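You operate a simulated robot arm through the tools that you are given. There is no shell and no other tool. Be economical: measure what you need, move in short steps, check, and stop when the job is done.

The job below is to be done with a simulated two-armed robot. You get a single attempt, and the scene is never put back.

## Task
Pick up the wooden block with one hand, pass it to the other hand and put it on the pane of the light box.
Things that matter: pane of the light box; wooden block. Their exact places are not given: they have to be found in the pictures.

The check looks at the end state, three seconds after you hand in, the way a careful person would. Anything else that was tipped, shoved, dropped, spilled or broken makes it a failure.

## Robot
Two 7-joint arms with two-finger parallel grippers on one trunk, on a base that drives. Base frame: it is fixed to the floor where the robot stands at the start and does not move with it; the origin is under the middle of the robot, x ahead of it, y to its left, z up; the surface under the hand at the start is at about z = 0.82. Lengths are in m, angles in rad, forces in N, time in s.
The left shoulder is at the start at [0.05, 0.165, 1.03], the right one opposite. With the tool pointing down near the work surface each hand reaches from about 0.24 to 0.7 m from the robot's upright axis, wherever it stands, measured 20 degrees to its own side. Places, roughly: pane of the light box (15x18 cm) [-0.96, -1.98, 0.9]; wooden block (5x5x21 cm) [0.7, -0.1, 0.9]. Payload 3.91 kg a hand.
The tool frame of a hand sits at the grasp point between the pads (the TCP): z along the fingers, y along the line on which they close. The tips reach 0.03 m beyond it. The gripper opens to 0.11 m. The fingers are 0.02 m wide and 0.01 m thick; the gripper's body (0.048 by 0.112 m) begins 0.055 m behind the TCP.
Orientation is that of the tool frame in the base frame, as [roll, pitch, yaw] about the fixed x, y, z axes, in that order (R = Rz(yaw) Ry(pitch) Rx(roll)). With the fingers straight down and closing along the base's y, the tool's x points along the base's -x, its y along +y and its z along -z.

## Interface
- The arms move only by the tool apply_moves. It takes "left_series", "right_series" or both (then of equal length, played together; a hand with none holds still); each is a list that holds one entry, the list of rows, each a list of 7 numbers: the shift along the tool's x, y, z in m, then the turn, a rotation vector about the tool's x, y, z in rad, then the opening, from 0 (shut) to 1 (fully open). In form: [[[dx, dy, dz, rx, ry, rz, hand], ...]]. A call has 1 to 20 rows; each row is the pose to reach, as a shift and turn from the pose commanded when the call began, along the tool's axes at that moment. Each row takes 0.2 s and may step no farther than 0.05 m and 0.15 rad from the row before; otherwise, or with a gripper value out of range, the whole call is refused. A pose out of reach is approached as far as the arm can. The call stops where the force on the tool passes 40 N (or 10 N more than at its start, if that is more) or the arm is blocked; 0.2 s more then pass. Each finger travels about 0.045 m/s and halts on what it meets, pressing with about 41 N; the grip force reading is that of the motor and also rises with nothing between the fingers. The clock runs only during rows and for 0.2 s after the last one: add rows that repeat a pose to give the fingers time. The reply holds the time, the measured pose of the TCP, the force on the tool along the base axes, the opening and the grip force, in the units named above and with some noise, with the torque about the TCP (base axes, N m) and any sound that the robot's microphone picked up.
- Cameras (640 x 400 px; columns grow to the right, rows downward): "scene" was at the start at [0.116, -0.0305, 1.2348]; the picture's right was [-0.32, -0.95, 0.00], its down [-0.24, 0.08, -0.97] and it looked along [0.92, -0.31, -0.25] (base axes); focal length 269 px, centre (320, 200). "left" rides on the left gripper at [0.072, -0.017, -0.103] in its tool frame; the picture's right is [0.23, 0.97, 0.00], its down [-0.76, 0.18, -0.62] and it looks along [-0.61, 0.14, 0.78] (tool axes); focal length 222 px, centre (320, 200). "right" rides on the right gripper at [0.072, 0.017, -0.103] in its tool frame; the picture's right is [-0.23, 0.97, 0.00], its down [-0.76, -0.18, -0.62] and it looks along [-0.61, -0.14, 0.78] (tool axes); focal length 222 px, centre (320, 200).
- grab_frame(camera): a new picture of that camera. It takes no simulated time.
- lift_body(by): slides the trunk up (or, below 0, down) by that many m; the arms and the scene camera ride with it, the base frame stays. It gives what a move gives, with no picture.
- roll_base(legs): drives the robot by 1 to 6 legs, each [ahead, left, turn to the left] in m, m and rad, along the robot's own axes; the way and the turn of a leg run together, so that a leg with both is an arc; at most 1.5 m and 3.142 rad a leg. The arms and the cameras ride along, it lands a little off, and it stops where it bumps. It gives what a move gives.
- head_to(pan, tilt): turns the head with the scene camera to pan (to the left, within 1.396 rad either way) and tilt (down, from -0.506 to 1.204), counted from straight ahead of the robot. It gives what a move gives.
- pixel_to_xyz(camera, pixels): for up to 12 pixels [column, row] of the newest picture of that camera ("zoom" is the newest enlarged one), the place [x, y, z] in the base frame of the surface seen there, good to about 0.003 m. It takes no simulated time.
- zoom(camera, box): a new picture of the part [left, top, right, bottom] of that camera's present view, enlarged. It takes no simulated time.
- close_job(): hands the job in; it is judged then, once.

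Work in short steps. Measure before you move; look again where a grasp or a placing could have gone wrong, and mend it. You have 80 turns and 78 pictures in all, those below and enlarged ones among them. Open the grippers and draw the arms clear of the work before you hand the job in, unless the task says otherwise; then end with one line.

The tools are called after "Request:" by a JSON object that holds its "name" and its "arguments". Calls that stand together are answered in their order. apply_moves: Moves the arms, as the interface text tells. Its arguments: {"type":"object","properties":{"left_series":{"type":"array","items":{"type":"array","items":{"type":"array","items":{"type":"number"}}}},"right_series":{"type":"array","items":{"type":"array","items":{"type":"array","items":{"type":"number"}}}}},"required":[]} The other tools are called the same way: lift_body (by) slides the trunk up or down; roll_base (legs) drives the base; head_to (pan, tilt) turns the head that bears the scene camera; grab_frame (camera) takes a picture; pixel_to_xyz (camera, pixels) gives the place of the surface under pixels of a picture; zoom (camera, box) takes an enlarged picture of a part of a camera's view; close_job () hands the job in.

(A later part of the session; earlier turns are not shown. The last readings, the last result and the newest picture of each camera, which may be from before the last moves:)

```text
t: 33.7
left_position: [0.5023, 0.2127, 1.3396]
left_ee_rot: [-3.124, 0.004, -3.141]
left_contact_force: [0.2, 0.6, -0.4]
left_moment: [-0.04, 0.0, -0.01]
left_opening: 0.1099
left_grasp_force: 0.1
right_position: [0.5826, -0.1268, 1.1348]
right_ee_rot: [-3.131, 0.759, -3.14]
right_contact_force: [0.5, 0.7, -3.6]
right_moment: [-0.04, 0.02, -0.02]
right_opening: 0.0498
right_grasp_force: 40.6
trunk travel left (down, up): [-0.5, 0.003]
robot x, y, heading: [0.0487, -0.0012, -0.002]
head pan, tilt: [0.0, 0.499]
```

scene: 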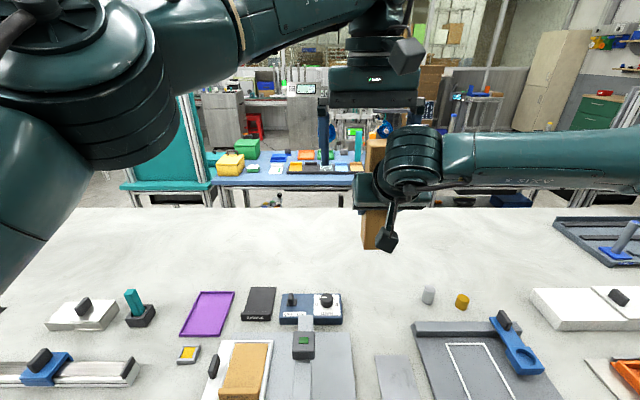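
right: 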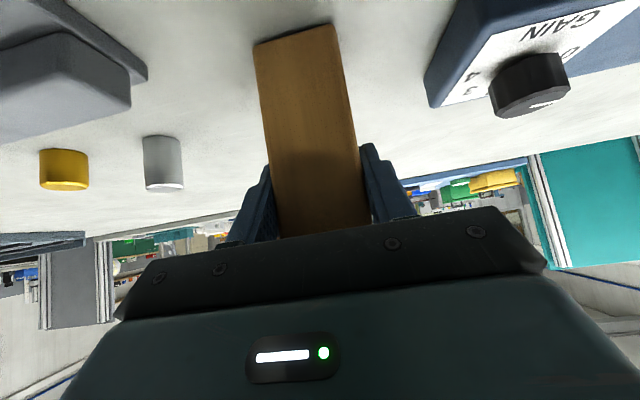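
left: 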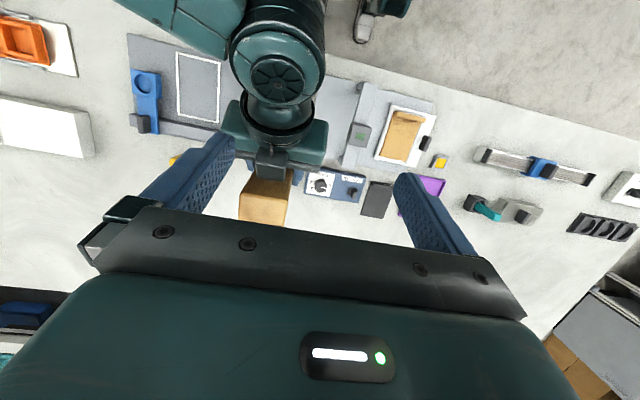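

Hands are apart and the block is secure. I turn the right hand 45° to the left and raise it to about (0.56, -0.055, 1.25), the facing that proved comfortable earlier.

Request:
{"name": "apply_moves", "arguments": {"right_series": [[[-0.0105, 0.012, -0.0165, -0.09, -0.003, -0.094, 0.2], [-0.021, 0.024, -0.033, -0.18, -0.007, -0.188, 0.2], [-0.0315, 0.036, -0.0495, -0.27, -0.01, -0.283, 0.2], [-0.042, 0.048, -0.066, -0.36, -0.013, -0.377, 0.2], [-0.0525, 0.06, -0.0825, -0.45, -0.017, -0.471, 0.2], [-0.063, 0.072, -0.099, -0.54, -0.02, -0.565, 0.2], [-0.063, 0.072, -0.099, -0.54, -0.02, -0.565, 0.2]]]}}

Request:
{"name": "grab_frame", "arguments": {"camera": "scene"}}

```text
t: 35.3
left_position: [0.5013, 0.2115, 1.34]
left_ee_rot: [-3.126, 0.003, -3.139]
left_contact_force: [-0.8, -0.9, 0.0]
left_moment: [0.0, -0.02, 0.01]
left_opening: 0.11
left_grasp_force: 0.1
right_position: [0.5603, -0.0546, 1.2492]
right_ee_rot: [-3.131, 0.774, -2.356]
right_contact_force: [-0.1, 1.0, -3.2]
right_moment: [-0.04, 0.01, 0.0]
right_opening: 0.0496
right_grasp_force: 41.1
trunk travel left (down, up): [-0.5, 0.003]
robot x, y, heading: [0.0515, 0.001, 0.001]
head pan, tilt: [0.0, 0.499]
```

```text
52 pictures are left
```

scene: 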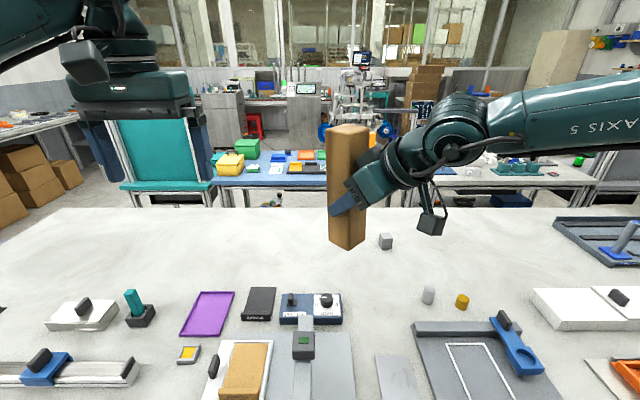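

The right hand holds the block upright in front (block columns 328-368, rows 125-248). I measure the block and bring the left hand to a stand-off in the mirrored facing, 55° forward-down.

Request:
{"name": "pixel_to_xyz", "arguments": {"camera": "scene", "pixels": [[348, 128], [348, 134], [338, 150], [360, 150], [347, 150], [338, 225], [358, 230], [347, 240], [330, 225], [366, 225]]}}

Request:
{"name": "apply_moves", "arguments": {"left_series": [[[0.0055, -0.016, 0.003, 0.042, -0.101, 0.08, 1], [0.011, -0.032, 0.0055, 0.084, -0.202, 0.161, 1], [0.0167, -0.048, 0.008, 0.125, -0.303, 0.241, 1], [0.022, -0.0635, 0.011, 0.167, -0.404, 0.321, 1], [0.028, -0.079, 0.014, 0.209, -0.504, 0.402, 1], [0.033, -0.095, 0.0167, 0.251, -0.605, 0.482, 1], [0.039, -0.111, 0.019, 0.292, -0.706, 0.562, 1], [0.044, -0.127, 0.022, 0.334, -0.807, 0.643, 1], [0.05, -0.143, 0.025, 0.376, -0.908, 0.723, 1], [0.05, -0.143, 0.025, 0.376, -0.908, 0.723, 1]]]}}

Request:
{"name": "grab_frame", "arguments": {"camera": "scene"}}

Request:
{"name": "grab_frame", "arguments": {"camera": "left"}}

```text
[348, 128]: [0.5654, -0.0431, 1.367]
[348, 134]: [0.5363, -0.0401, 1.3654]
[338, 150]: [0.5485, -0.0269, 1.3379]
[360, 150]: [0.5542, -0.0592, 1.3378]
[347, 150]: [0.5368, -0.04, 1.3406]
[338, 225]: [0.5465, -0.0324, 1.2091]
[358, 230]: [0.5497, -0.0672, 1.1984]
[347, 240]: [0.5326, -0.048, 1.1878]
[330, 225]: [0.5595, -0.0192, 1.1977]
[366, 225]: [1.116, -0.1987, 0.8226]
```

```text
t: 37.5
left_position: [0.4504, 0.0676, 1.3158]
left_ee_rot: [-3.126, 0.975, 2.369]
left_contact_force: [-1.0, 0.1, 0.7]
left_moment: [0.0, -0.01, -0.01]
left_opening: 0.1099
left_grasp_force: 0.0
right_position: [0.56, -0.0543, 1.2491]
right_ee_rot: [-3.13, 0.772, -2.357]
right_contact_force: [-0.4, 0.1, -3.1]
right_moment: [-0.02, 0.03, 0.02]
right_opening: 0.0497
right_grasp_force: 40.8
trunk travel left (down, up): [-0.5, 0.003]
robot x, y, heading: [0.0487, -0.0014, 0.002]
head pan, tilt: [0.0, 0.499]
```

```text
51 pictures are left
```

scene: 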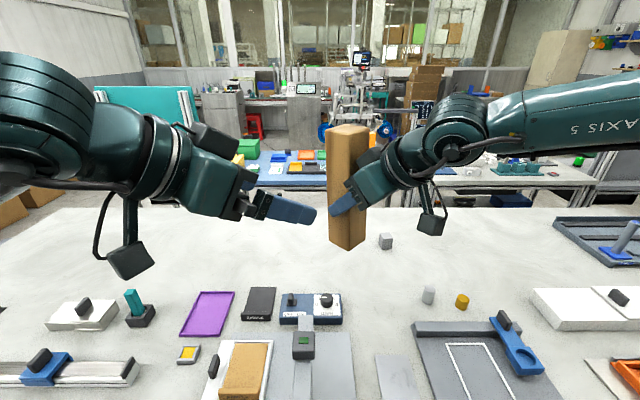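

```text
50 pictures are left
```

left: 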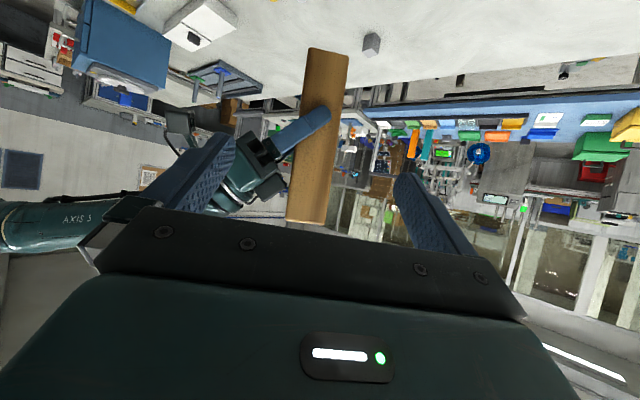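

Both hands face the block as planned: in the left view the block (columns 290-345) is midway between the fingers. I advance 12 cm along the tool axis and look.

Request:
{"name": "apply_moves", "arguments": {"left_series": [[[0.002, 0.0, 0.04, 0, 0, 0, 1], [0.004, 0.001, 0.08, 0, 0, 0, 1], [0.006, 0.001, 0.12, 0, 0, 0, 1]]]}}

Request:
{"name": "grab_frame", "arguments": {"camera": "left"}}

Request:
{"name": "zoom", "arguments": {"camera": "scene", "box": [180, 80, 500, 280]}}

```text
t: 38.3
left_position: [0.521, 0.001, 1.2423]
left_ee_rot: [-3.127, 0.972, 2.367]
left_contact_force: [-0.7, -1.1, -0.1]
left_moment: [0.04, 0.0, 0.0]
left_opening: 0.1099
left_grasp_force: 0.2
right_position: [0.5601, -0.0555, 1.249]
right_ee_rot: [-3.132, 0.771, -2.356]
right_contact_force: [0.4, -0.3, -2.7]
right_moment: [-0.01, 0.04, 0.0]
right_opening: 0.0498
right_grasp_force: 41.0
trunk travel left (down, up): [-0.5, 0.003]
robot x, y, heading: [0.0491, 0.0001, 0.0]
head pan, tilt: [0.0, 0.499]
```

```text
49 pictures are left
```

left: 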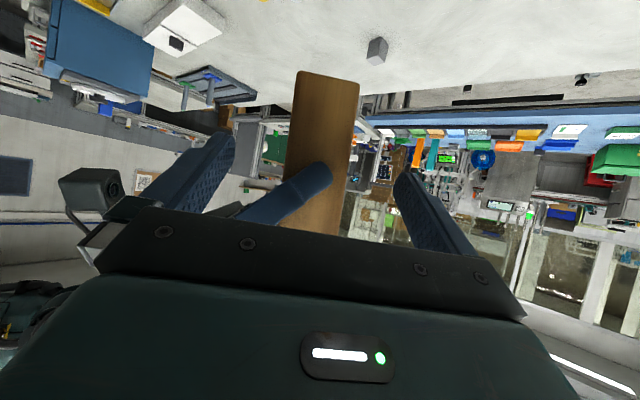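

```text
2.00 times, centred on (340, 180) of scene
```

zoom: 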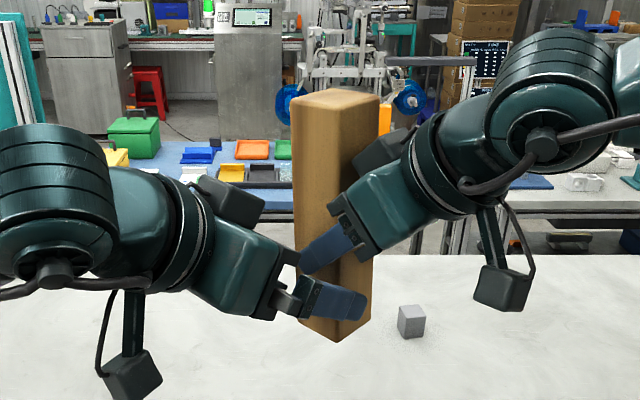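

The left finger will pass below the right hand; spacing looks fine. I advance 4 cm more and look again.

Request:
{"name": "apply_moves", "arguments": {"left_series": [[[0.001, 0.0, 0.02, 0, 0, 0, 1], [0.002, 0.0, 0.04, 0, 0, 0, 1]]]}}

Request:
{"name": "zoom", "arguments": {"camera": "scene", "box": [260, 100, 420, 260]}}

Request:
{"name": "grab_frame", "arguments": {"camera": "left"}}

```text
t: 38.9
left_position: [0.5408, -0.0225, 1.2178]
left_ee_rot: [-3.126, 0.974, 2.37]
left_contact_force: [0.5, 0.2, -0.4]
left_moment: [0.02, -0.02, -0.01]
left_opening: 0.1098
left_grasp_force: 0.1
right_position: [0.5604, -0.0544, 1.2501]
right_ee_rot: [-3.128, 0.773, -2.355]
right_contact_force: [-0.2, -0.1, -3.0]
right_moment: [-0.05, 0.01, -0.01]
right_opening: 0.0498
right_grasp_force: 40.7
trunk travel left (down, up): [-0.5, 0.003]
robot x, y, heading: [0.0525, 0.003, -0.001]
head pan, tilt: [0.0, 0.499]
```

```text
2.50 times, centred on (340, 180) of scene
```

zoom: 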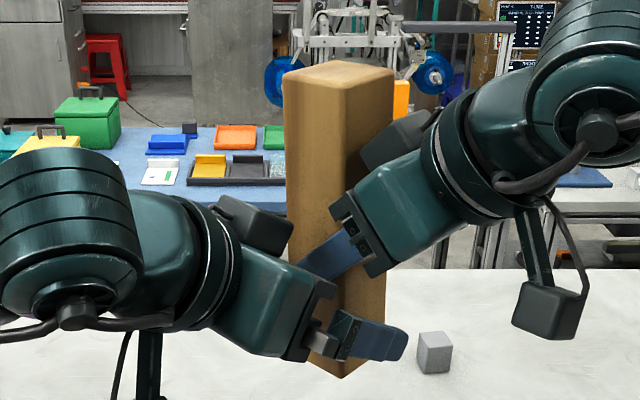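

```text
46 pictures are left
```

left: 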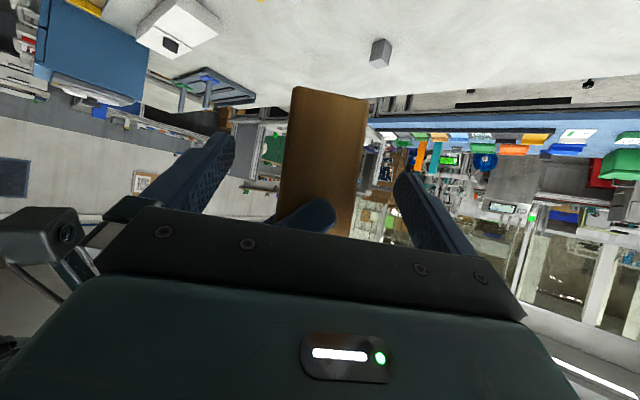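

No contact so far. I advance the last 2.8 cm (keeping ~1 cm off from full depth so the left palm clears the right finger).

Request:
{"name": "apply_moves", "arguments": {"left_series": [[[0.003, 0.0, 0.01, 0, 0, 0, 1], [0.005, 0.0, 0.02, 0, 0, 0, 1], [0.005, 0.0, 0.028, 0, 0, 0, 1]]]}}

Request:
{"name": "zoom", "arguments": {"camera": "scene", "box": [260, 100, 420, 260]}}

Request:
{"name": "grab_frame", "arguments": {"camera": "left"}}

```text
t: 39.7
left_position: [0.5565, -0.0357, 1.1986]
left_ee_rot: [-3.127, 0.974, 2.369]
left_contact_force: [-2.5, 2.3, 0.3]
left_moment: [-0.1, -0.12, -0.04]
left_opening: 0.1102
left_grasp_force: 0.0
right_position: [0.5612, -0.0564, 1.2487]
right_ee_rot: [-3.129, 0.773, -2.357]
right_contact_force: [1.9, -1.5, -3.3]
right_moment: [0.0, 0.05, -0.02]
right_opening: 0.0498
right_grasp_force: 41.2
trunk travel left (down, up): [-0.5, 0.003]
robot x, y, heading: [0.0505, -0.0038, -0.002]
head pan, tilt: [0.0, 0.499]
```

```text
2.50 times, centred on (340, 180) of scene
```

zoom: 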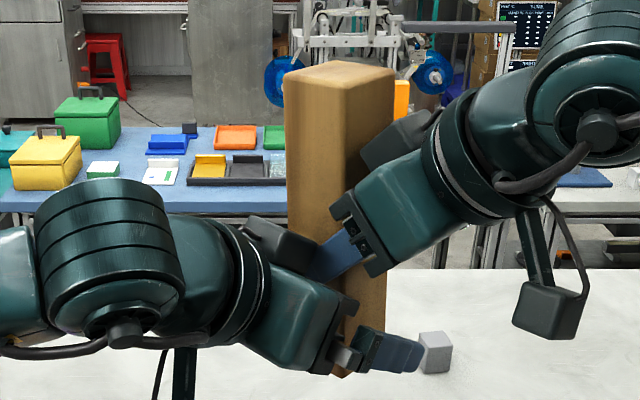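

```text
44 pictures are left
```

left: 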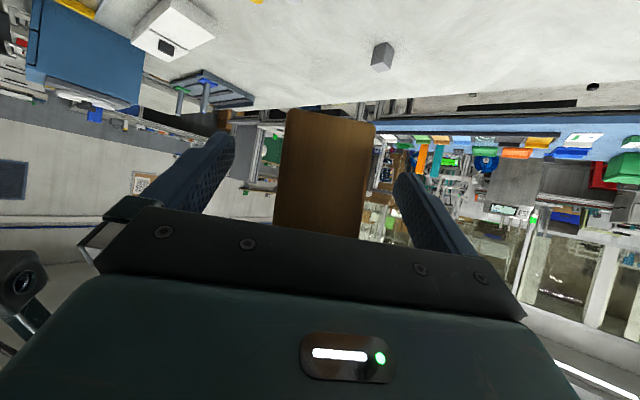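

A light 3 N contact between the left palm and right finger; I back off 4 mm and close the left fingers on the block.

Request:
{"name": "apply_moves", "arguments": {"left_series": [[[0, 0, -0.004, 0, 0, 0, 0.8], [0, 0, -0.004, 0, 0, 0, 0.6], [0, 0, -0.004, 0, 0, 0, 0.5], [0, 0, -0.004, 0, 0, 0, 0.4], [0, 0, -0.004, 0, 0, 0, 0.2], [0, 0, -0.004, 0, 0, 0, 0.2], [0, 0, -0.004, 0, 0, 0, 0.2], [0, 0, -0.004, 0, 0, 0, 0.2], [0, 0, -0.004, 0, 0, 0, 0.2]]]}}

Request:
{"name": "grab_frame", "arguments": {"camera": "left"}}

```text
t: 41.7
left_position: [0.5546, -0.0333, 1.2024]
left_ee_rot: [-3.126, 0.972, 2.371]
left_contact_force: [4.3, 5.4, 0.3]
left_moment: [-1.17, 1.05, -0.6]
left_opening: 0.0508
left_grasp_force: 41.8
right_position: [0.5596, -0.0549, 1.2497]
right_ee_rot: [-3.129, 0.772, -2.355]
right_contact_force: [-4.2, -4.2, -3.7]
right_moment: [0.94, -0.8, 0.71]
right_opening: 0.0497
right_grasp_force: 41.1
trunk travel left (down, up): [-0.5, 0.003]
robot x, y, heading: [0.053, -0.0013, 0.006]
head pan, tilt: [0.0, 0.499]
```

```text
43 pictures are left
```

left: 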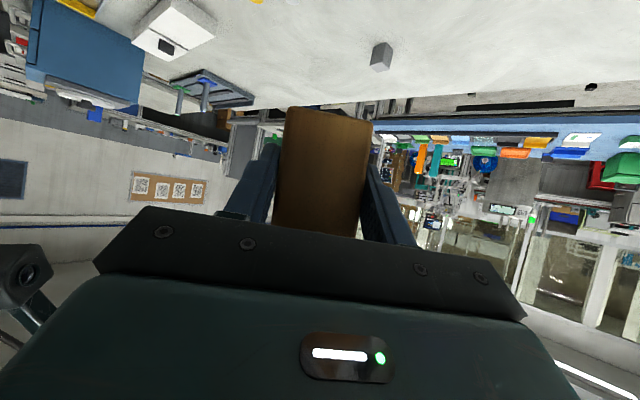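

Both hands hold it (left 0.051 m, 42 N). I open the right hand only slightly (to 0.058 m), because its inner finger is close to the left palm.

Request:
{"name": "apply_moves", "arguments": {"right_series": [[[0, 0, 0, 0, 0, 0, 0.48], [0, 0, 0, 0, 0, 0, 0.53], [0, 0, 0, 0, 0, 0, 0.53]]]}}

Request:
{"name": "zoom", "arguments": {"camera": "scene", "box": [260, 100, 420, 260]}}

```text
t: 42.5
left_position: [0.5537, -0.0322, 1.2015]
left_ee_rot: [-3.125, 0.973, 2.373]
left_contact_force: [7.6, 9.4, 0.0]
left_moment: [-1.13, 0.99, 0.0]
left_opening: 0.0498
left_grasp_force: 41.0
right_position: [0.5592, -0.0565, 1.2501]
right_ee_rot: [-3.13, 0.773, -2.357]
right_contact_force: [-7.1, -9.8, -0.4]
right_moment: [0.73, -0.56, 0.18]
right_opening: 0.0579
right_grasp_force: 0.1
trunk travel left (down, up): [-0.5, 0.003]
robot x, y, heading: [0.0497, 0.0004, -0.001]
head pan, tilt: [0.0, 0.499]
```

```text
2.50 times, centred on (340, 180) of scene
```

zoom: 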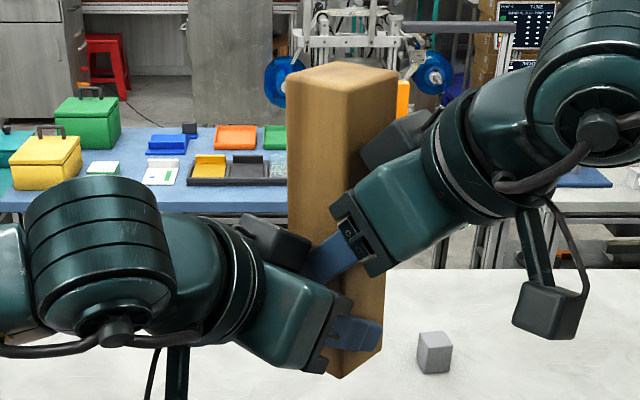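

The right hand has let go; the remaining ~10 N is block against the right palm, which retreat will relieve. I withdraw the right hand along its tool axis.

Request:
{"name": "apply_moves", "arguments": {"right_series": [[[0, 0, -0.015, 0, 0, 0, 0.53], [0, 0, -0.04, 0, 0, 0, 0.53], [0, 0, -0.08, 0, 0, 0, 0.53], [0, 0, -0.12, 0, 0, 0, 0.53], [0, 0, -0.15, 0, 0, 0, 0.53]]]}}

Request:
{"name": "grab_frame", "arguments": {"camera": "scene"}}

```text
t: 43.7
left_position: [0.5525, -0.0339, 1.2016]
left_ee_rot: [-3.127, 0.973, 2.369]
left_contact_force: [0.4, -0.1, -0.6]
left_moment: [0.08, 0.06, 0.02]
left_opening: 0.0498
left_grasp_force: 40.9
right_position: [0.4852, -0.1295, 1.359]
right_ee_rot: [-3.128, 0.773, -2.354]
right_contact_force: [0.2, 0.1, 0.6]
right_moment: [-0.03, 0.02, 0.01]
right_opening: 0.0584
right_grasp_force: 0.0
trunk travel left (down, up): [-0.5, 0.003]
robot x, y, heading: [0.0512, 0.0003, 0.003]
head pan, tilt: [0.0, 0.499]
```

```text
41 pictures are left
```

scene: 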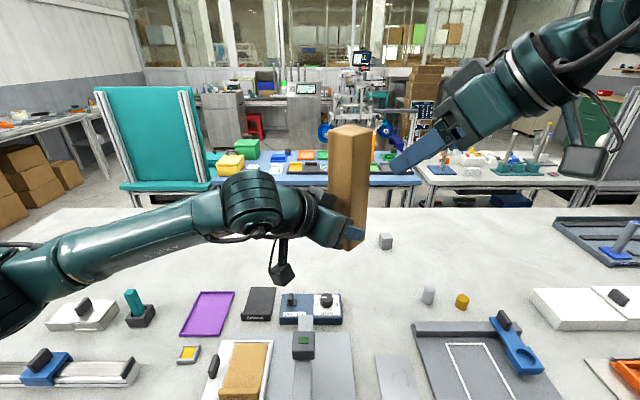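

The handover is done: the left hand alone holds the block. Now I look to the right/behind for the light box, panning the head fully right and left.

Request:
{"name": "head_to", "arguments": {"pan": -1.396, "tilt": 0.4}}

Request:
{"name": "grab_frame", "arguments": {"camera": "scene"}}

Request:
{"name": "head_to", "arguments": {"pan": 1.396, "tilt": 0.4}}

Request:
{"name": "grab_frame", "arguments": {"camera": "scene"}}

```text
t: 45.3
left_position: [0.553, -0.0335, 1.2008]
left_ee_rot: [-3.125, 0.972, 2.371]
left_contact_force: [0.1, -0.5, -0.3]
left_moment: [0.02, 0.07, 0.02]
left_opening: 0.0498
left_grasp_force: 40.9
right_position: [0.4862, -0.1291, 1.3567]
right_ee_rot: [-3.129, 0.774, -2.356]
right_contact_force: [1.2, -1.0, -0.4]
right_moment: [-0.01, 0.01, -0.01]
right_opening: 0.0582
right_grasp_force: 0.0
trunk travel left (down, up): [-0.5, 0.003]
robot x, y, heading: [0.0536, 0.0025, -0.0]
head pan, tilt: [-1.396, 0.4]
```

```text
40 pictures are left
```

scene: 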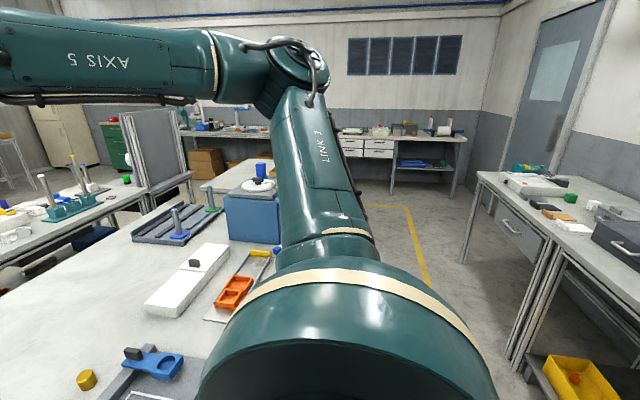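

```text
t: 47.7
left_position: [0.5524, -0.0345, 1.2009]
left_ee_rot: [-3.126, 0.973, 2.371]
left_contact_force: [0.4, -0.2, -0.4]
left_moment: [0.07, 0.05, 0.0]
left_opening: 0.0496
left_grasp_force: 40.4
right_position: [0.4869, -0.1278, 1.3583]
right_ee_rot: [-3.127, 0.772, -2.354]
right_contact_force: [0.0, -0.4, 0.3]
right_moment: [-0.02, -0.02, -0.02]
right_opening: 0.0584
right_grasp_force: 0.0
trunk travel left (down, up): [-0.5, 0.003]
robot x, y, heading: [0.05, -0.0003, 0.002]
head pan, tilt: [1.396, 0.4]
```

```text
39 pictures are left
```

scene: 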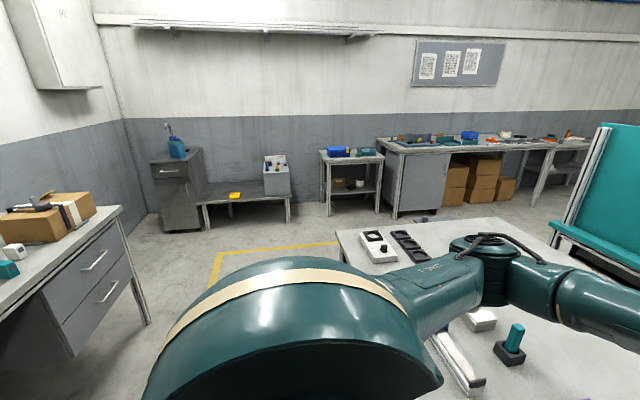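

There are benches behind on both sides. I measure the left-rear bench here; the right-rear one after turning the head back and tucking nothing else yet.

Request:
{"name": "pixel_to_xyz", "arguments": {"camera": "scene", "pixels": [[120, 208], [148, 320], [60, 250], [20, 285], [40, 240]]}}

Request:
{"name": "head_to", "arguments": {"pan": -1.396, "tilt": 0.4}}

Request:
{"name": "zoom", "arguments": {"camera": "scene", "box": [440, 130, 640, 255]}}

Request:
{"name": "pixel_to_xyz", "arguments": {"camera": "scene", "pixels": [[480, 176], [520, 180], [600, 190], [565, 262], [640, 300], [515, 365], [465, 258], [610, 208], [625, 230], [570, 200], [545, 190]]}}

```text
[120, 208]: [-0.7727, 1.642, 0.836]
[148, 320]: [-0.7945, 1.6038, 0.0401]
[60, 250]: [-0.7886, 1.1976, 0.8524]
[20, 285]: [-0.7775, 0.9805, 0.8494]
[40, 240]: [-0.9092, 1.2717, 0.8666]
```

```text
t: 50.2
left_position: [0.5538, -0.0343, 1.2004]
left_ee_rot: [-3.127, 0.974, 2.37]
left_contact_force: [-0.2, 0.0, 0.2]
left_moment: [0.04, 0.07, -0.03]
left_opening: 0.0495
left_grasp_force: 40.6
right_position: [0.4866, -0.1294, 1.3576]
right_ee_rot: [-3.129, 0.773, -2.356]
right_contact_force: [0.2, -0.7, -0.3]
right_moment: [0.0, 0.02, -0.01]
right_opening: 0.0585
right_grasp_force: 0.1
trunk travel left (down, up): [-0.5, 0.003]
robot x, y, heading: [0.0499, -0.0012, -0.004]
head pan, tilt: [-1.396, 0.4]
```

```text
3.20 times, centred on (540, 192) of scene
```

zoom: 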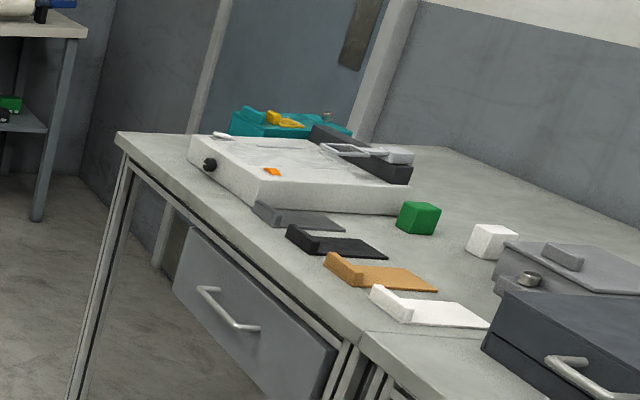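

```text
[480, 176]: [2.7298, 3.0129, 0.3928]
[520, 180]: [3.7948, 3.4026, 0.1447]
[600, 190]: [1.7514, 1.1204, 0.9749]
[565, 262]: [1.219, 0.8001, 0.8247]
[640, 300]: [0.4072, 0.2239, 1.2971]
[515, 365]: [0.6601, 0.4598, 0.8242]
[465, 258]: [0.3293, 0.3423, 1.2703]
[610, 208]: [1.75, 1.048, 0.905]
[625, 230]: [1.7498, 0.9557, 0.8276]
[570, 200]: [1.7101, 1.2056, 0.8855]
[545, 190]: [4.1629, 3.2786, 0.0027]
```

Those last coordinates came from the old picture. The white flat box with a knob and orange button (zoom 190-410, rows 135-215) looks like the light box at the bench's far end; I measure in the zoom picture.

Request:
{"name": "pixel_to_xyz", "arguments": {"camera": "zoom", "pixels": [[120, 135], [358, 330], [235, 150], [300, 170], [370, 180], [270, 200], [405, 210], [215, 185], [350, 375], [270, 380], [350, 155], [230, 240]]}}

```text
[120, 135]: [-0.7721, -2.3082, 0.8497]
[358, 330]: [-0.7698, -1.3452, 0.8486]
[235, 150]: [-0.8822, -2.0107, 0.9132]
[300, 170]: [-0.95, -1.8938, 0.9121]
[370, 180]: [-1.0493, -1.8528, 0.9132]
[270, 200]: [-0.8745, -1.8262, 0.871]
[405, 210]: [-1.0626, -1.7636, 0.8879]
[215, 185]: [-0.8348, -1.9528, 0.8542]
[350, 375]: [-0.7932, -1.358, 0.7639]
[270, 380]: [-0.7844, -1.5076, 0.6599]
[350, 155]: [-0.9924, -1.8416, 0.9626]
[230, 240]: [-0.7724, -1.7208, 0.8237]
```

The bench's front edge is at x=-0.772 (top 0.85) and the light box top is at z≈0.912. I back away 0.30 m, turn right by 90°, with hands kept high, and look.

Request:
{"name": "roll_base", "arguments": {"legs": [[-0.3, 0, 0], [0, 0, -1.571]]}}

Request:
{"name": "head_to", "arguments": {"pan": 0.0, "tilt": 0.5}}

Request:
{"name": "grab_frame", "arguments": {"camera": "scene"}}

```text
t: 56.1
left_position: [-0.2916, -0.5024, 1.2005]
left_ee_rot: [-3.126, 0.973, 0.782]
left_contact_force: [0.1, -0.6, -1.2]
left_moment: [0.02, -0.04, 0.02]
left_opening: 0.0497
left_grasp_force: 41.1
right_position: [-0.3855, -0.4339, 1.3578]
right_ee_rot: [-3.13, 0.773, 2.339]
right_contact_force: [-0.7, -0.1, -0.4]
right_moment: [0.0, -0.02, 0.02]
right_opening: 0.0584
right_grasp_force: 0.1
trunk travel left (down, up): [-0.5, 0.003]
robot x, y, heading: [-0.2471, 0.0008, -1.589]
head pan, tilt: [-1.396, 0.4]
```

```text
t: 57.6
left_position: [-0.2911, -0.5026, 1.2017]
left_ee_rot: [-3.127, 0.973, 0.781]
left_contact_force: [-0.4, 0.1, -0.5]
left_moment: [0.04, -0.07, 0.01]
left_opening: 0.0498
left_grasp_force: 41.1
right_position: [-0.3856, -0.4334, 1.3578]
right_ee_rot: [-3.13, 0.773, 2.341]
right_contact_force: [-0.5, 0.3, -0.1]
right_moment: [0.04, 0.04, -0.02]
right_opening: 0.0585
right_grasp_force: 0.0
trunk travel left (down, up): [-0.5, 0.003]
robot x, y, heading: [-0.2482, -0.0042, -1.586]
head pan, tilt: [0.0, 0.499]
```

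```text
37 pictures are left
```

scene: 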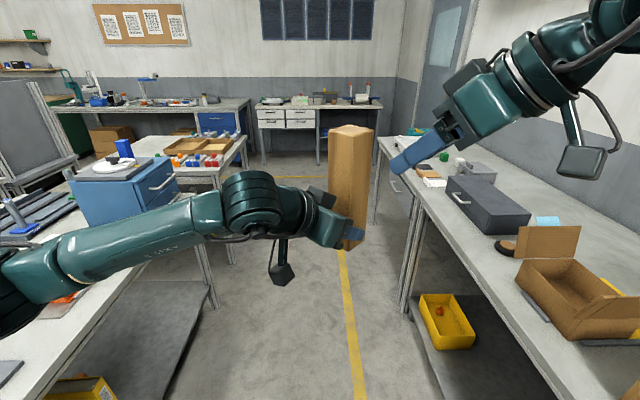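

The corridor ahead is clear. I check the blue box on the left (column 125, row 165) and wall bench for clearance to the left elbow.

Request:
{"name": "pixel_to_xyz", "arguments": {"camera": "scene", "pixels": [[122, 145], [160, 165], [175, 190], [215, 145], [318, 105], [270, 130], [10, 290], [60, 250], [345, 350]]}}

```text
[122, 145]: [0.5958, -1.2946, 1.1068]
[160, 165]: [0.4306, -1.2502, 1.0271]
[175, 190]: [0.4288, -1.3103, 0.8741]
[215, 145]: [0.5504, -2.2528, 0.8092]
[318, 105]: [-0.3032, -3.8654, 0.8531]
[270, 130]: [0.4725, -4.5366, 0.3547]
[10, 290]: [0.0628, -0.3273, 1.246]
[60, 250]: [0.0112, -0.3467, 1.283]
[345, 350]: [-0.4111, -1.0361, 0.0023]
```

All clear (blue box begins at x=0.43, bench at -0.77). I drive 2.02 m ahead, then turn right to face the light box.

Request:
{"name": "roll_base", "arguments": {"legs": [[1.4, 0, 0.015], [0.62, 0, 0]]}}

Request:
{"name": "roll_base", "arguments": {"legs": [[0, 0, -1.57]]}}

Request:
{"name": "head_to", "arguments": {"pan": 0.0, "tilt": 0.65}}

Request:
{"name": "grab_frame", "arguments": {"camera": "scene"}}

```text
t: 67.7
left_position: [-0.3404, -2.5252, 1.2014]
left_ee_rot: [-3.125, 0.973, 0.77]
left_contact_force: [1.1, 0.5, 0.1]
left_moment: [0.04, -0.04, 0.0]
left_opening: 0.0498
left_grasp_force: 40.6
right_position: [-0.4328, -2.4549, 1.3566]
right_ee_rot: [-3.13, 0.771, 2.325]
right_contact_force: [-0.3, -0.2, -0.9]
right_moment: [0.0, 0.01, -0.01]
right_opening: 0.0582
right_grasp_force: 0.0
trunk travel left (down, up): [-0.5, 0.003]
robot x, y, heading: [-0.2873, -2.0241, -1.599]
head pan, tilt: [0.0, 0.499]
```

```text
t: 71.9
left_position: [-0.7925, -1.9821, 1.2009]
left_ee_rot: [-3.127, 0.972, -0.789]
left_contact_force: [0.3, 0.5, 0.3]
left_moment: [-0.04, -0.01, 0.02]
left_opening: 0.0498
left_grasp_force: 41.0
right_position: [-0.7255, -1.8885, 1.3579]
right_ee_rot: [-3.13, 0.773, 0.771]
right_contact_force: [-0.3, -0.8, 0.5]
right_moment: [-0.01, -0.01, -0.02]
right_opening: 0.0581
right_grasp_force: 0.0
trunk travel left (down, up): [-0.5, 0.003]
robot x, y, heading: [-0.2921, -2.0232, 3.126]
head pan, tilt: [0.0, 0.499]
```

```text
t: 72.6
left_position: [-0.7944, -1.9815, 1.2019]
left_ee_rot: [-3.125, 0.972, -0.787]
left_contact_force: [-0.5, 0.2, 0.8]
left_moment: [-0.04, -0.04, 0.0]
left_opening: 0.0497
left_grasp_force: 41.0
right_position: [-0.7238, -1.8869, 1.3581]
right_ee_rot: [-3.129, 0.772, 0.77]
right_contact_force: [-0.4, -0.7, -0.1]
right_moment: [-0.03, 0.0, -0.01]
right_opening: 0.0582
right_grasp_force: 0.0
trunk travel left (down, up): [-0.5, 0.003]
robot x, y, heading: [-0.2908, -2.0238, 3.128]
head pan, tilt: [0.0, 0.649]
```

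```text
36 pictures are left
```

scene: 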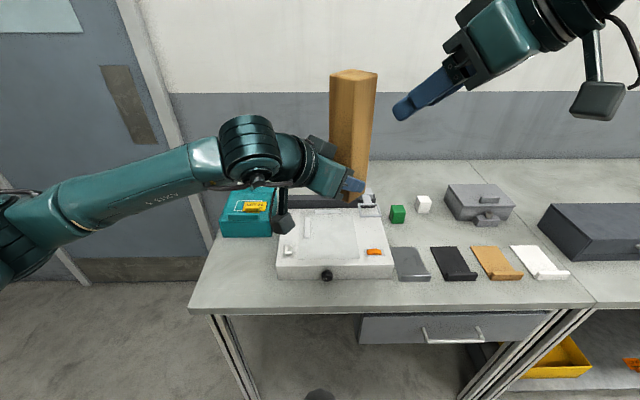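

Facing the light box now (columns 275-395, rows 205-280). I zoom on it.

Request:
{"name": "zoom", "arguments": {"camera": "scene", "box": [240, 180, 440, 305]}}

Request:
{"name": "pixel_to_xyz", "arguments": {"camera": "zoom", "pixels": [[120, 280], [490, 280], [150, 230], [250, 200], [350, 200], [440, 200], [300, 250], [400, 240], [415, 230], [210, 130], [290, 310], [430, 90]]}}

```text
3.20 times, centred on (340, 242) of scene
```

zoom: 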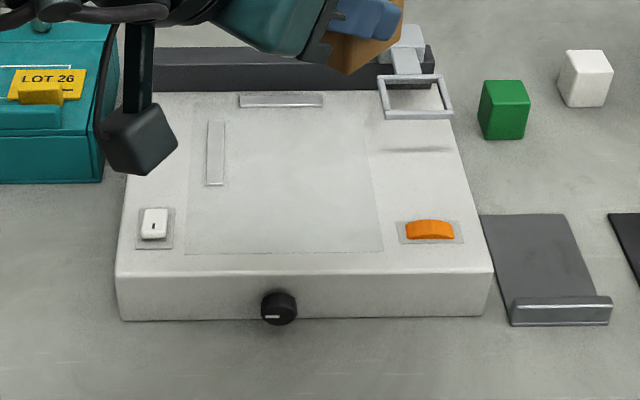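

```text
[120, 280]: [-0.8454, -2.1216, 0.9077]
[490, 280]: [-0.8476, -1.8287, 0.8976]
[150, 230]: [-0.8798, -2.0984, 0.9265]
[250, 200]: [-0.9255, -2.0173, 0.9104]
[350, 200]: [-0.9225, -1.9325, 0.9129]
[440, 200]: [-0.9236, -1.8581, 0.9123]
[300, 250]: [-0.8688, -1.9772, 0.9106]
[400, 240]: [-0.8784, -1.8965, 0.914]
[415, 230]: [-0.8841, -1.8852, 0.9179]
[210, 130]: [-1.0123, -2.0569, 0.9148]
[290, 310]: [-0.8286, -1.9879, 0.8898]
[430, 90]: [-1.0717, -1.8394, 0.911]
```

The pane is the faint rectangle (zoom columns 188-383, rows 110-252) with small strips at its left and back, and a raised magnifier frame at back right. I measure those.

Request:
{"name": "pixel_to_xyz", "arguments": {"camera": "zoom", "pixels": [[190, 252], [383, 249], [366, 120], [200, 112], [215, 150], [280, 101], [385, 115], [450, 115], [380, 82], [415, 60], [280, 70], [140, 150]]}}

```text
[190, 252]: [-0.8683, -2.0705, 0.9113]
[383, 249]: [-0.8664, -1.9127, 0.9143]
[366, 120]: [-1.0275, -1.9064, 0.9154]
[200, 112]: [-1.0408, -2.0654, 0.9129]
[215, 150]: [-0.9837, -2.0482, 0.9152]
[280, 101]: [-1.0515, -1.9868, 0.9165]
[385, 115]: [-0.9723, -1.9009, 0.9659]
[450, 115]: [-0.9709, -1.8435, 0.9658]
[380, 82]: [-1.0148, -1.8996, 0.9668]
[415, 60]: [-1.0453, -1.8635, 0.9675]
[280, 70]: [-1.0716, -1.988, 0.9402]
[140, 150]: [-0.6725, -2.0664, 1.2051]
```

Pane spans x -0.867..-1.047, y -2.07..-1.91. With the present facing, the left hand's camera would come down on the white switch, so I swing the left hand to point straight ahead (block square with the pane) and draw the right hand away.

Request:
{"name": "apply_moves", "arguments": {"left_series": [[[0.0098, 0.0179, -0.0145, -0.1067, 0, -0.0723, 0.2], [0.0196, 0.0358, -0.0289, -0.2133, 0, -0.1445, 0.2], [0.0294, 0.0537, -0.0434, -0.32, 0, -0.2168, 0.2], [0.0392, 0.0716, -0.0578, -0.4267, 0, -0.289, 0.2], [0.049, 0.0895, -0.0723, -0.5333, 0, -0.3613, 0.2], [0.0588, 0.1074, -0.0867, -0.64, 0, -0.4335, 0.2], [0.0588, 0.1074, -0.0867, -0.64, 0, -0.4335, 0.2]]], "right_series": [[[0.02, -0.006, -0.02, 0, 0, 0, 0.53], [0.04, -0.012, -0.04, 0, 0, 0, 0.53], [0.06, -0.018, -0.06, 0, 0, 0, 0.53], [0.08, -0.024, -0.08, 0, 0, 0, 0.53], [0.1, -0.03, -0.1, 0, 0, 0, 0.53], [0.125, -0.035, -0.125, 0, 0, 0, 0.53], [0.125, -0.035, -0.125, 0, 0, 0, 0.53]]]}}

Request:
{"name": "grab_frame", "arguments": {"camera": "scene"}}

```text
t: 74.2
left_position: [-0.7954, -2.1322, 1.2017]
left_ee_rot: [-3.135, 0.968, -0.019]
left_contact_force: [0.0, -0.4, -0.1]
left_moment: [-0.01, -0.04, -0.02]
left_opening: 0.0498
left_grasp_force: 41.3
right_position: [-0.6178, -1.7507, 1.3643]
right_ee_rot: [-3.13, 0.773, 0.766]
right_contact_force: [-0.2, 0.5, -0.5]
right_moment: [-0.02, -0.02, -0.01]
right_opening: 0.0585
right_grasp_force: 0.1
right hand out of reach, approached as far as the arm can: row 6, 7
trunk travel left (down, up): [-0.5, 0.003]
robot x, y, heading: [-0.2939, -2.0217, 3.126]
head pan, tilt: [0.0, 0.649]
```

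```text
34 pictures are left
```

scene: 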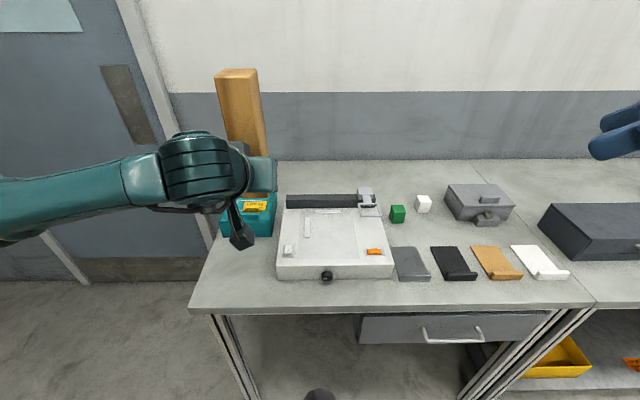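

The hand now points straight ahead. I measure the block's faces to get its position and tilt.

Request:
{"name": "zoom", "arguments": {"camera": "scene", "box": [190, 60, 310, 260]}}

Request:
{"name": "pixel_to_xyz", "arguments": {"camera": "scene", "pixels": [[225, 85], [240, 85], [255, 85], [232, 130], [245, 130], [260, 130], [235, 72], [250, 72], [242, 77], [262, 125], [259, 90]]}}

```text
2.00 times, centred on (250, 160) of scene
```

zoom: 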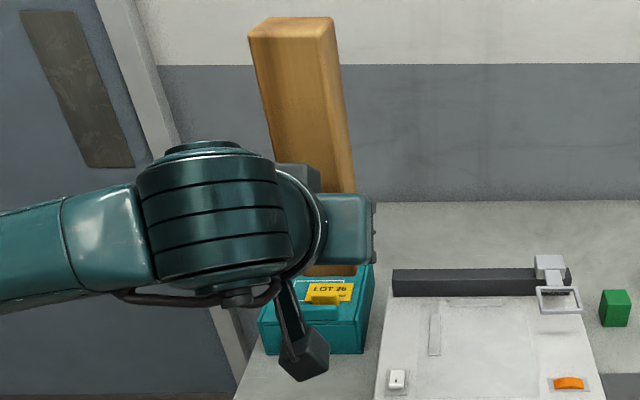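

```text
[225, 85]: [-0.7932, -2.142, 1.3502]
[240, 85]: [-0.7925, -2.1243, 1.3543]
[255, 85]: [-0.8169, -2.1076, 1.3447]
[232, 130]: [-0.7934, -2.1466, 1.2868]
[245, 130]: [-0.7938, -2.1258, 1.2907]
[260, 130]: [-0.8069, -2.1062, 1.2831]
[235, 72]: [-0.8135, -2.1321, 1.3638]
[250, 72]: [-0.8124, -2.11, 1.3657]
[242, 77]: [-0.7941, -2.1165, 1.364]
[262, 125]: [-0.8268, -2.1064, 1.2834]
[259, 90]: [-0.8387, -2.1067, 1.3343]
```

The block is upright: axis at (-0.818, -2.132), bottom at z≈1.155. I drive the base 0.134 m ahead and 0.145 m to the right to bring it over the pane (target axis (-0.95, -1.985)).

Request:
{"name": "roll_base", "arguments": {"legs": [[0, -0.145, 0], [0.134, 0, 0]]}}

Request:
{"name": "grab_frame", "arguments": {"camera": "scene"}}

```text
t: 77.0
left_position: [-0.9234, -1.9819, 1.2015]
left_ee_rot: [-3.136, 0.967, -0.025]
left_contact_force: [-0.1, -0.4, -3.7]
left_moment: [-0.01, -0.07, -0.04]
left_opening: 0.0495
left_grasp_force: 40.8
right_position: [-0.7459, -1.6012, 1.3653]
right_ee_rot: [-3.129, 0.772, 0.761]
right_contact_force: [0.2, 0.1, -0.5]
right_moment: [0.0, -0.02, 0.02]
right_opening: 0.0582
right_grasp_force: 0.1
trunk travel left (down, up): [-0.5, 0.003]
robot x, y, heading: [-0.4199, -1.876, 3.124]
head pan, tilt: [0.0, 0.649]
```

```text
32 pictures are left
```

scene: 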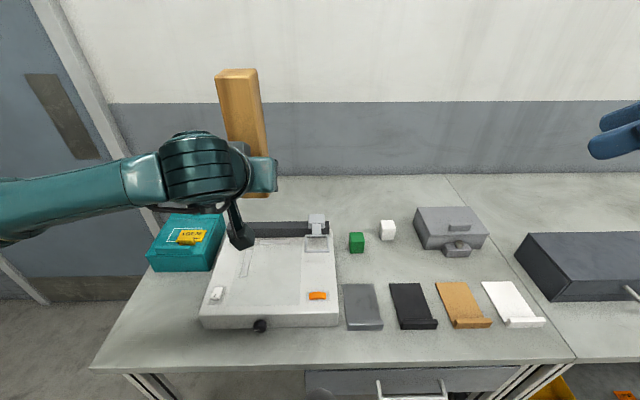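

The block axis is now over (-0.946, -1.982). Before lowering, I check the heights of the hand camera, forearm and the teal box below.

Request:
{"name": "pixel_to_xyz", "arguments": {"camera": "scene", "pixels": [[238, 240], [230, 225], [248, 240], [180, 195], [120, 200], [60, 225], [20, 235], [190, 222], [195, 240], [210, 235], [216, 292], [318, 225]]}}

Request:
{"name": "zoom", "arguments": {"camera": "scene", "box": [130, 140, 370, 340]}}

```text
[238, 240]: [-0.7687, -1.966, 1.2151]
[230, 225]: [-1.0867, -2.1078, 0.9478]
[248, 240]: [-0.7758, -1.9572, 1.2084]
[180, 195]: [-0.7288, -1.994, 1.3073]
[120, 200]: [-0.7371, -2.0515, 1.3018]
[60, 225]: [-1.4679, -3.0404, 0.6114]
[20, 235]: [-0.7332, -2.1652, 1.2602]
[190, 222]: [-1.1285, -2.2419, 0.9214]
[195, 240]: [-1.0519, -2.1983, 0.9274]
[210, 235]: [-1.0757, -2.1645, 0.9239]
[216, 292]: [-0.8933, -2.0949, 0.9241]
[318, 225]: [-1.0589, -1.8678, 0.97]
```

```text
2.00 times, centred on (250, 240) of scene
```

zoom: 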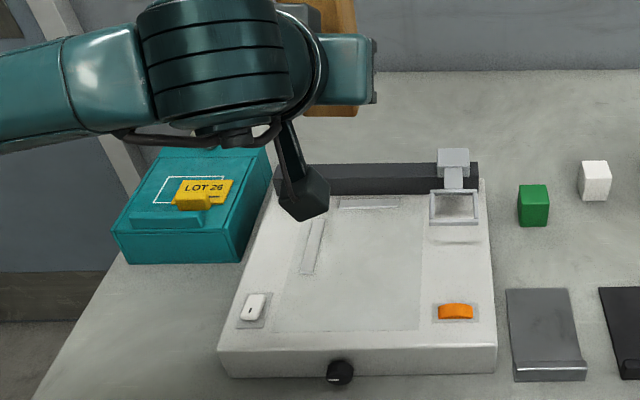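

Everything clears: the camera box sits in front of the light box edge and the forearm stays above 1.0. I lower the trunk 0.20 m (bottom to about 3-4 cm above the pane) and look.

Request:
{"name": "lift_body", "arguments": {"by": -0.2}}

Request:
{"name": "zoom", "arguments": {"camera": "scene", "box": [130, 100, 400, 325]}}

Request:
{"name": "grab_frame", "arguments": {"camera": "left"}}

```text
t: 79.2
left_position: [-0.9227, -1.9802, 1.0027]
left_ee_rot: [-3.135, 0.967, -0.023]
left_contact_force: [1.0, 0.4, -2.3]
left_moment: [0.01, -0.06, 0.0]
left_opening: 0.0496
left_grasp_force: 40.7
right_position: [-0.7446, -1.6021, 1.1636]
right_ee_rot: [-3.129, 0.773, 0.765]
right_contact_force: [0.2, -0.1, -1.0]
right_moment: [0.03, -0.01, -0.04]
right_opening: 0.0581
right_grasp_force: 0.1
trunk travel left (down, up): [-0.3, 0.203]
robot x, y, heading: [-0.4196, -1.8744, 3.121]
head pan, tilt: [0.0, 0.649]
```

```text
1.78 times, centred on (265, 212) of scene
```

zoom: 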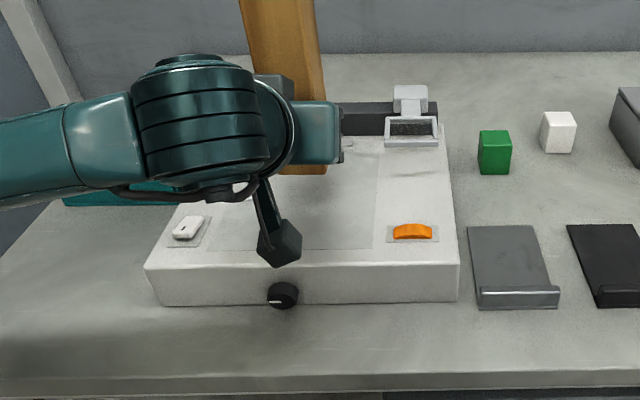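

```text
29 pictures are left
```

left: 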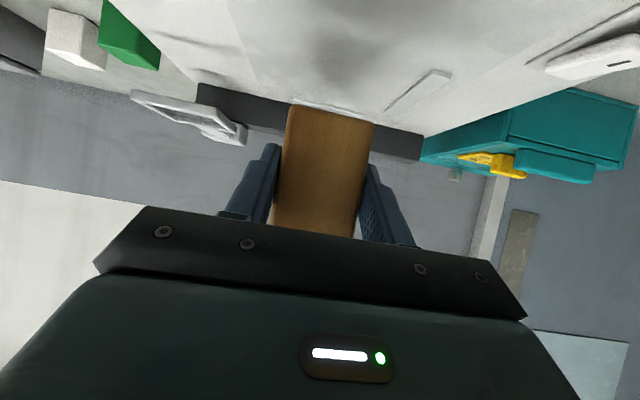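

The block's lower end is above the middle of the pane in the left view (bottom edge at row ~107). I measure bottom height, face tilt and pane height from this camera.

Request:
{"name": "pixel_to_xyz", "arguments": {"camera": "left", "pixels": [[295, 112], [330, 115], [365, 126], [290, 150], [325, 150], [355, 160], [285, 200], [340, 200], [380, 75], [300, 60], [415, 95], [325, 104]]}}

```text
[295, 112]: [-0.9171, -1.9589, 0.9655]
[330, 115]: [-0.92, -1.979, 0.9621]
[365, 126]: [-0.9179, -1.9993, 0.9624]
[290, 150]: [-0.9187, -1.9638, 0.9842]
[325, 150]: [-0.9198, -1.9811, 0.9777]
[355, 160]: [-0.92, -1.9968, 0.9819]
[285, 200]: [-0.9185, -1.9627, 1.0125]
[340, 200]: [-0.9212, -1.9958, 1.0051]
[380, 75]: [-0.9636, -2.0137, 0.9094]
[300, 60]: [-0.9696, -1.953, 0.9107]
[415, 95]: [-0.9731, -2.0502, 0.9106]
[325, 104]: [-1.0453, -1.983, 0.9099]
```

Block centre is at (-0.944, -1.981), bottom ≈0.956, pane 0.910. I lower the trunk 3.5 cm, then creep down with the arm.

Request:
{"name": "lift_body", "arguments": {"by": -0.037}}

Request:
{"name": "apply_moves", "arguments": {"left_series": [[[0.0025, 0, 0.0017, 0, 0, 0, 0.2], [0.004, 0, 0.0028, 0, 0, 0, 0.2]]]}}

Request:
{"name": "grab_frame", "arguments": {"camera": "left"}}

```text
t: 80.0
left_position: [-0.9235, -1.9824, 0.9654]
left_ee_rot: [-3.134, 0.966, -0.026]
left_contact_force: [-0.3, -0.2, -1.6]
left_moment: [0.01, -0.03, 0.04]
left_opening: 0.0497
left_grasp_force: 41.1
right_position: [-0.7433, -1.6017, 1.1267]
right_ee_rot: [-3.131, 0.773, 0.765]
right_contact_force: [-0.1, 0.7, 0.3]
right_moment: [0.01, 0.0, 0.0]
right_opening: 0.0581
right_grasp_force: 0.0
trunk travel left (down, up): [-0.263, 0.24]
robot x, y, heading: [-0.4192, -1.8741, 3.124]
head pan, tilt: [0.0, 0.649]
```

```text
t: 80.6
left_position: [-0.9219, -1.9819, 0.9594]
left_ee_rot: [-3.134, 0.966, -0.025]
left_contact_force: [-0.7, 0.0, -3.2]
left_moment: [-0.01, -0.07, 0.02]
left_opening: 0.0497
left_grasp_force: 40.9
right_position: [-0.7441, -1.6014, 1.1279]
right_ee_rot: [-3.128, 0.774, 0.764]
right_contact_force: [-0.5, 0.0, 0.4]
right_moment: [0.0, 0.04, 0.02]
right_opening: 0.0583
right_grasp_force: 0.1
trunk travel left (down, up): [-0.263, 0.24]
robot x, y, heading: [-0.4161, -1.8772, 3.116]
head pan, tilt: [0.0, 0.649]
```

```text
28 pictures are left
```

left: 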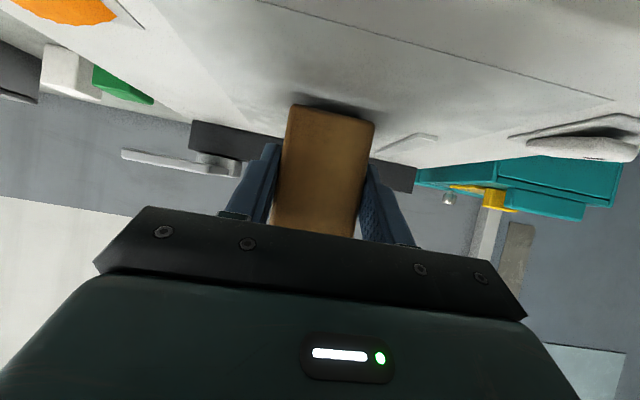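

Nearly touching, no contact force yet. I creep down 2 mm at a time.

Request:
{"name": "apply_moves", "arguments": {"left_series": [[[0.0016, 0, 0.0011, 0, 0, 0, 0.2], [0.0016, 0, 0.0011, 0, 0, 0, 0.2]]]}}

Request:
{"name": "apply_moves", "arguments": {"left_series": [[[0.0016, 0, 0.0011, 0, 0, 0, 0.2], [0.0016, 0, 0.0011, 0, 0, 0, 0.2]]]}}

```text
t: 81.2
left_position: [-0.923, -1.9825, 0.9578]
left_ee_rot: [-3.135, 0.968, -0.024]
left_contact_force: [0.8, 0.3, -2.8]
left_moment: [0.03, -0.09, -0.01]
left_opening: 0.0497
left_grasp_force: 41.5
right_position: [-0.7442, -1.6016, 1.1265]
right_ee_rot: [-3.13, 0.773, 0.765]
right_contact_force: [-0.3, -0.4, 0.6]
right_moment: [0.03, 0.02, -0.01]
right_opening: 0.0585
right_grasp_force: 0.0
trunk travel left (down, up): [-0.263, 0.24]
robot x, y, heading: [-0.4193, -1.8756, 3.118]
head pan, tilt: [0.0, 0.649]
```

```text
t: 81.8
left_position: [-0.9228, -1.9812, 0.9565]
left_ee_rot: [-3.134, 0.967, -0.025]
left_contact_force: [-0.3, -0.2, -3.1]
left_moment: [0.0, -0.09, -0.02]
left_opening: 0.0496
left_grasp_force: 41.0
right_position: [-0.7431, -1.6009, 1.127]
right_ee_rot: [-3.129, 0.773, 0.765]
right_contact_force: [0.2, 0.8, 0.0]
right_moment: [0.01, 0.01, -0.01]
right_opening: 0.0581
right_grasp_force: 0.0
trunk travel left (down, up): [-0.263, 0.24]
robot x, y, heading: [-0.4165, -1.8744, 3.119]
head pan, tilt: [0.0, 0.649]
```

Still only the weight (-3 N). Two more 2 mm steps.

Request:
{"name": "apply_moves", "arguments": {"left_series": [[[0.0016, 0, 0.0011, 0, 0, 0, 0.2], [0.0016, 0, 0.0011, 0, 0, 0, 0.2]]]}}

Request:
{"name": "zoom", "arguments": {"camera": "left", "box": [240, 60, 440, 240]}}

```text
t: 82.4
left_position: [-0.9222, -1.9819, 0.9539]
left_ee_rot: [-3.134, 0.966, -0.027]
left_contact_force: [0.3, -0.4, -3.3]
left_moment: [0.04, -0.06, 0.04]
left_opening: 0.0498
left_grasp_force: 41.1
right_position: [-0.7439, -1.6024, 1.1271]
right_ee_rot: [-3.129, 0.774, 0.764]
right_contact_force: [-0.5, -0.5, 0.1]
right_moment: [-0.03, 0.01, 0.01]
right_opening: 0.0583
right_grasp_force: 0.0
trunk travel left (down, up): [-0.263, 0.24]
robot x, y, heading: [-0.4204, -1.8761, 3.117]
head pan, tilt: [0.0, 0.649]
```

```text
2.22 times, centred on (340, 150) of left
```

zoom: 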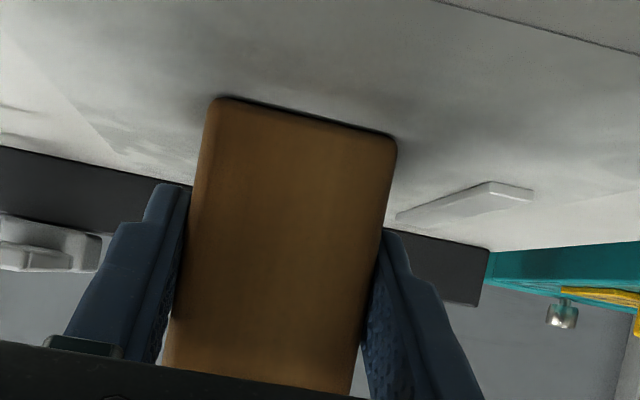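

The gap is now a thin dark line. I continue in 2 mm steps, watching the vertical force.

Request:
{"name": "apply_moves", "arguments": {"left_series": [[[0.0016, 0, 0.0011, 0, 0, 0, 0.2], [0.0016, 0, 0.0011, 0, 0, 0, 0.2]]]}}

Request:
{"name": "apply_moves", "arguments": {"left_series": [[[0.0012, 0, 0.0008, 0, 0, 0, 0.2], [0.0012, 0, 0.0008, 0, 0, 0, 0.2]]]}}

```text
t: 83.0
left_position: [-0.9224, -1.9815, 0.9536]
left_ee_rot: [-3.133, 0.972, -0.024]
left_contact_force: [-1.3, -0.3, 4.6]
left_moment: [-0.23, -0.07, 0.0]
left_opening: 0.0496
left_grasp_force: 40.8
right_position: [-0.7436, -1.602, 1.1273]
right_ee_rot: [-3.128, 0.774, 0.765]
right_contact_force: [-0.1, -0.3, -0.6]
right_moment: [0.01, 0.04, 0.01]
right_opening: 0.0583
right_grasp_force: 0.1
trunk travel left (down, up): [-0.263, 0.24]
robot x, y, heading: [-0.4201, -1.8736, 3.122]
head pan, tilt: [0.0, 0.649]
```

```text
t: 83.6
left_position: [-0.9212, -1.9825, 0.9543]
left_ee_rot: [-3.132, 0.973, -0.024]
left_contact_force: [1.8, -1.1, 15.3]
left_moment: [-0.53, -0.17, 0.0]
left_opening: 0.0498
left_grasp_force: 41.2
right_position: [-0.7422, -1.6019, 1.1271]
right_ee_rot: [-3.128, 0.777, 0.764]
right_contact_force: [-0.2, 0.2, 0.4]
right_moment: [0.01, -0.02, -0.01]
right_opening: 0.0582
right_grasp_force: 0.0
trunk travel left (down, up): [-0.263, 0.24]
robot x, y, heading: [-0.416, -1.8731, 3.12]
head pan, tilt: [0.0, 0.649]
```

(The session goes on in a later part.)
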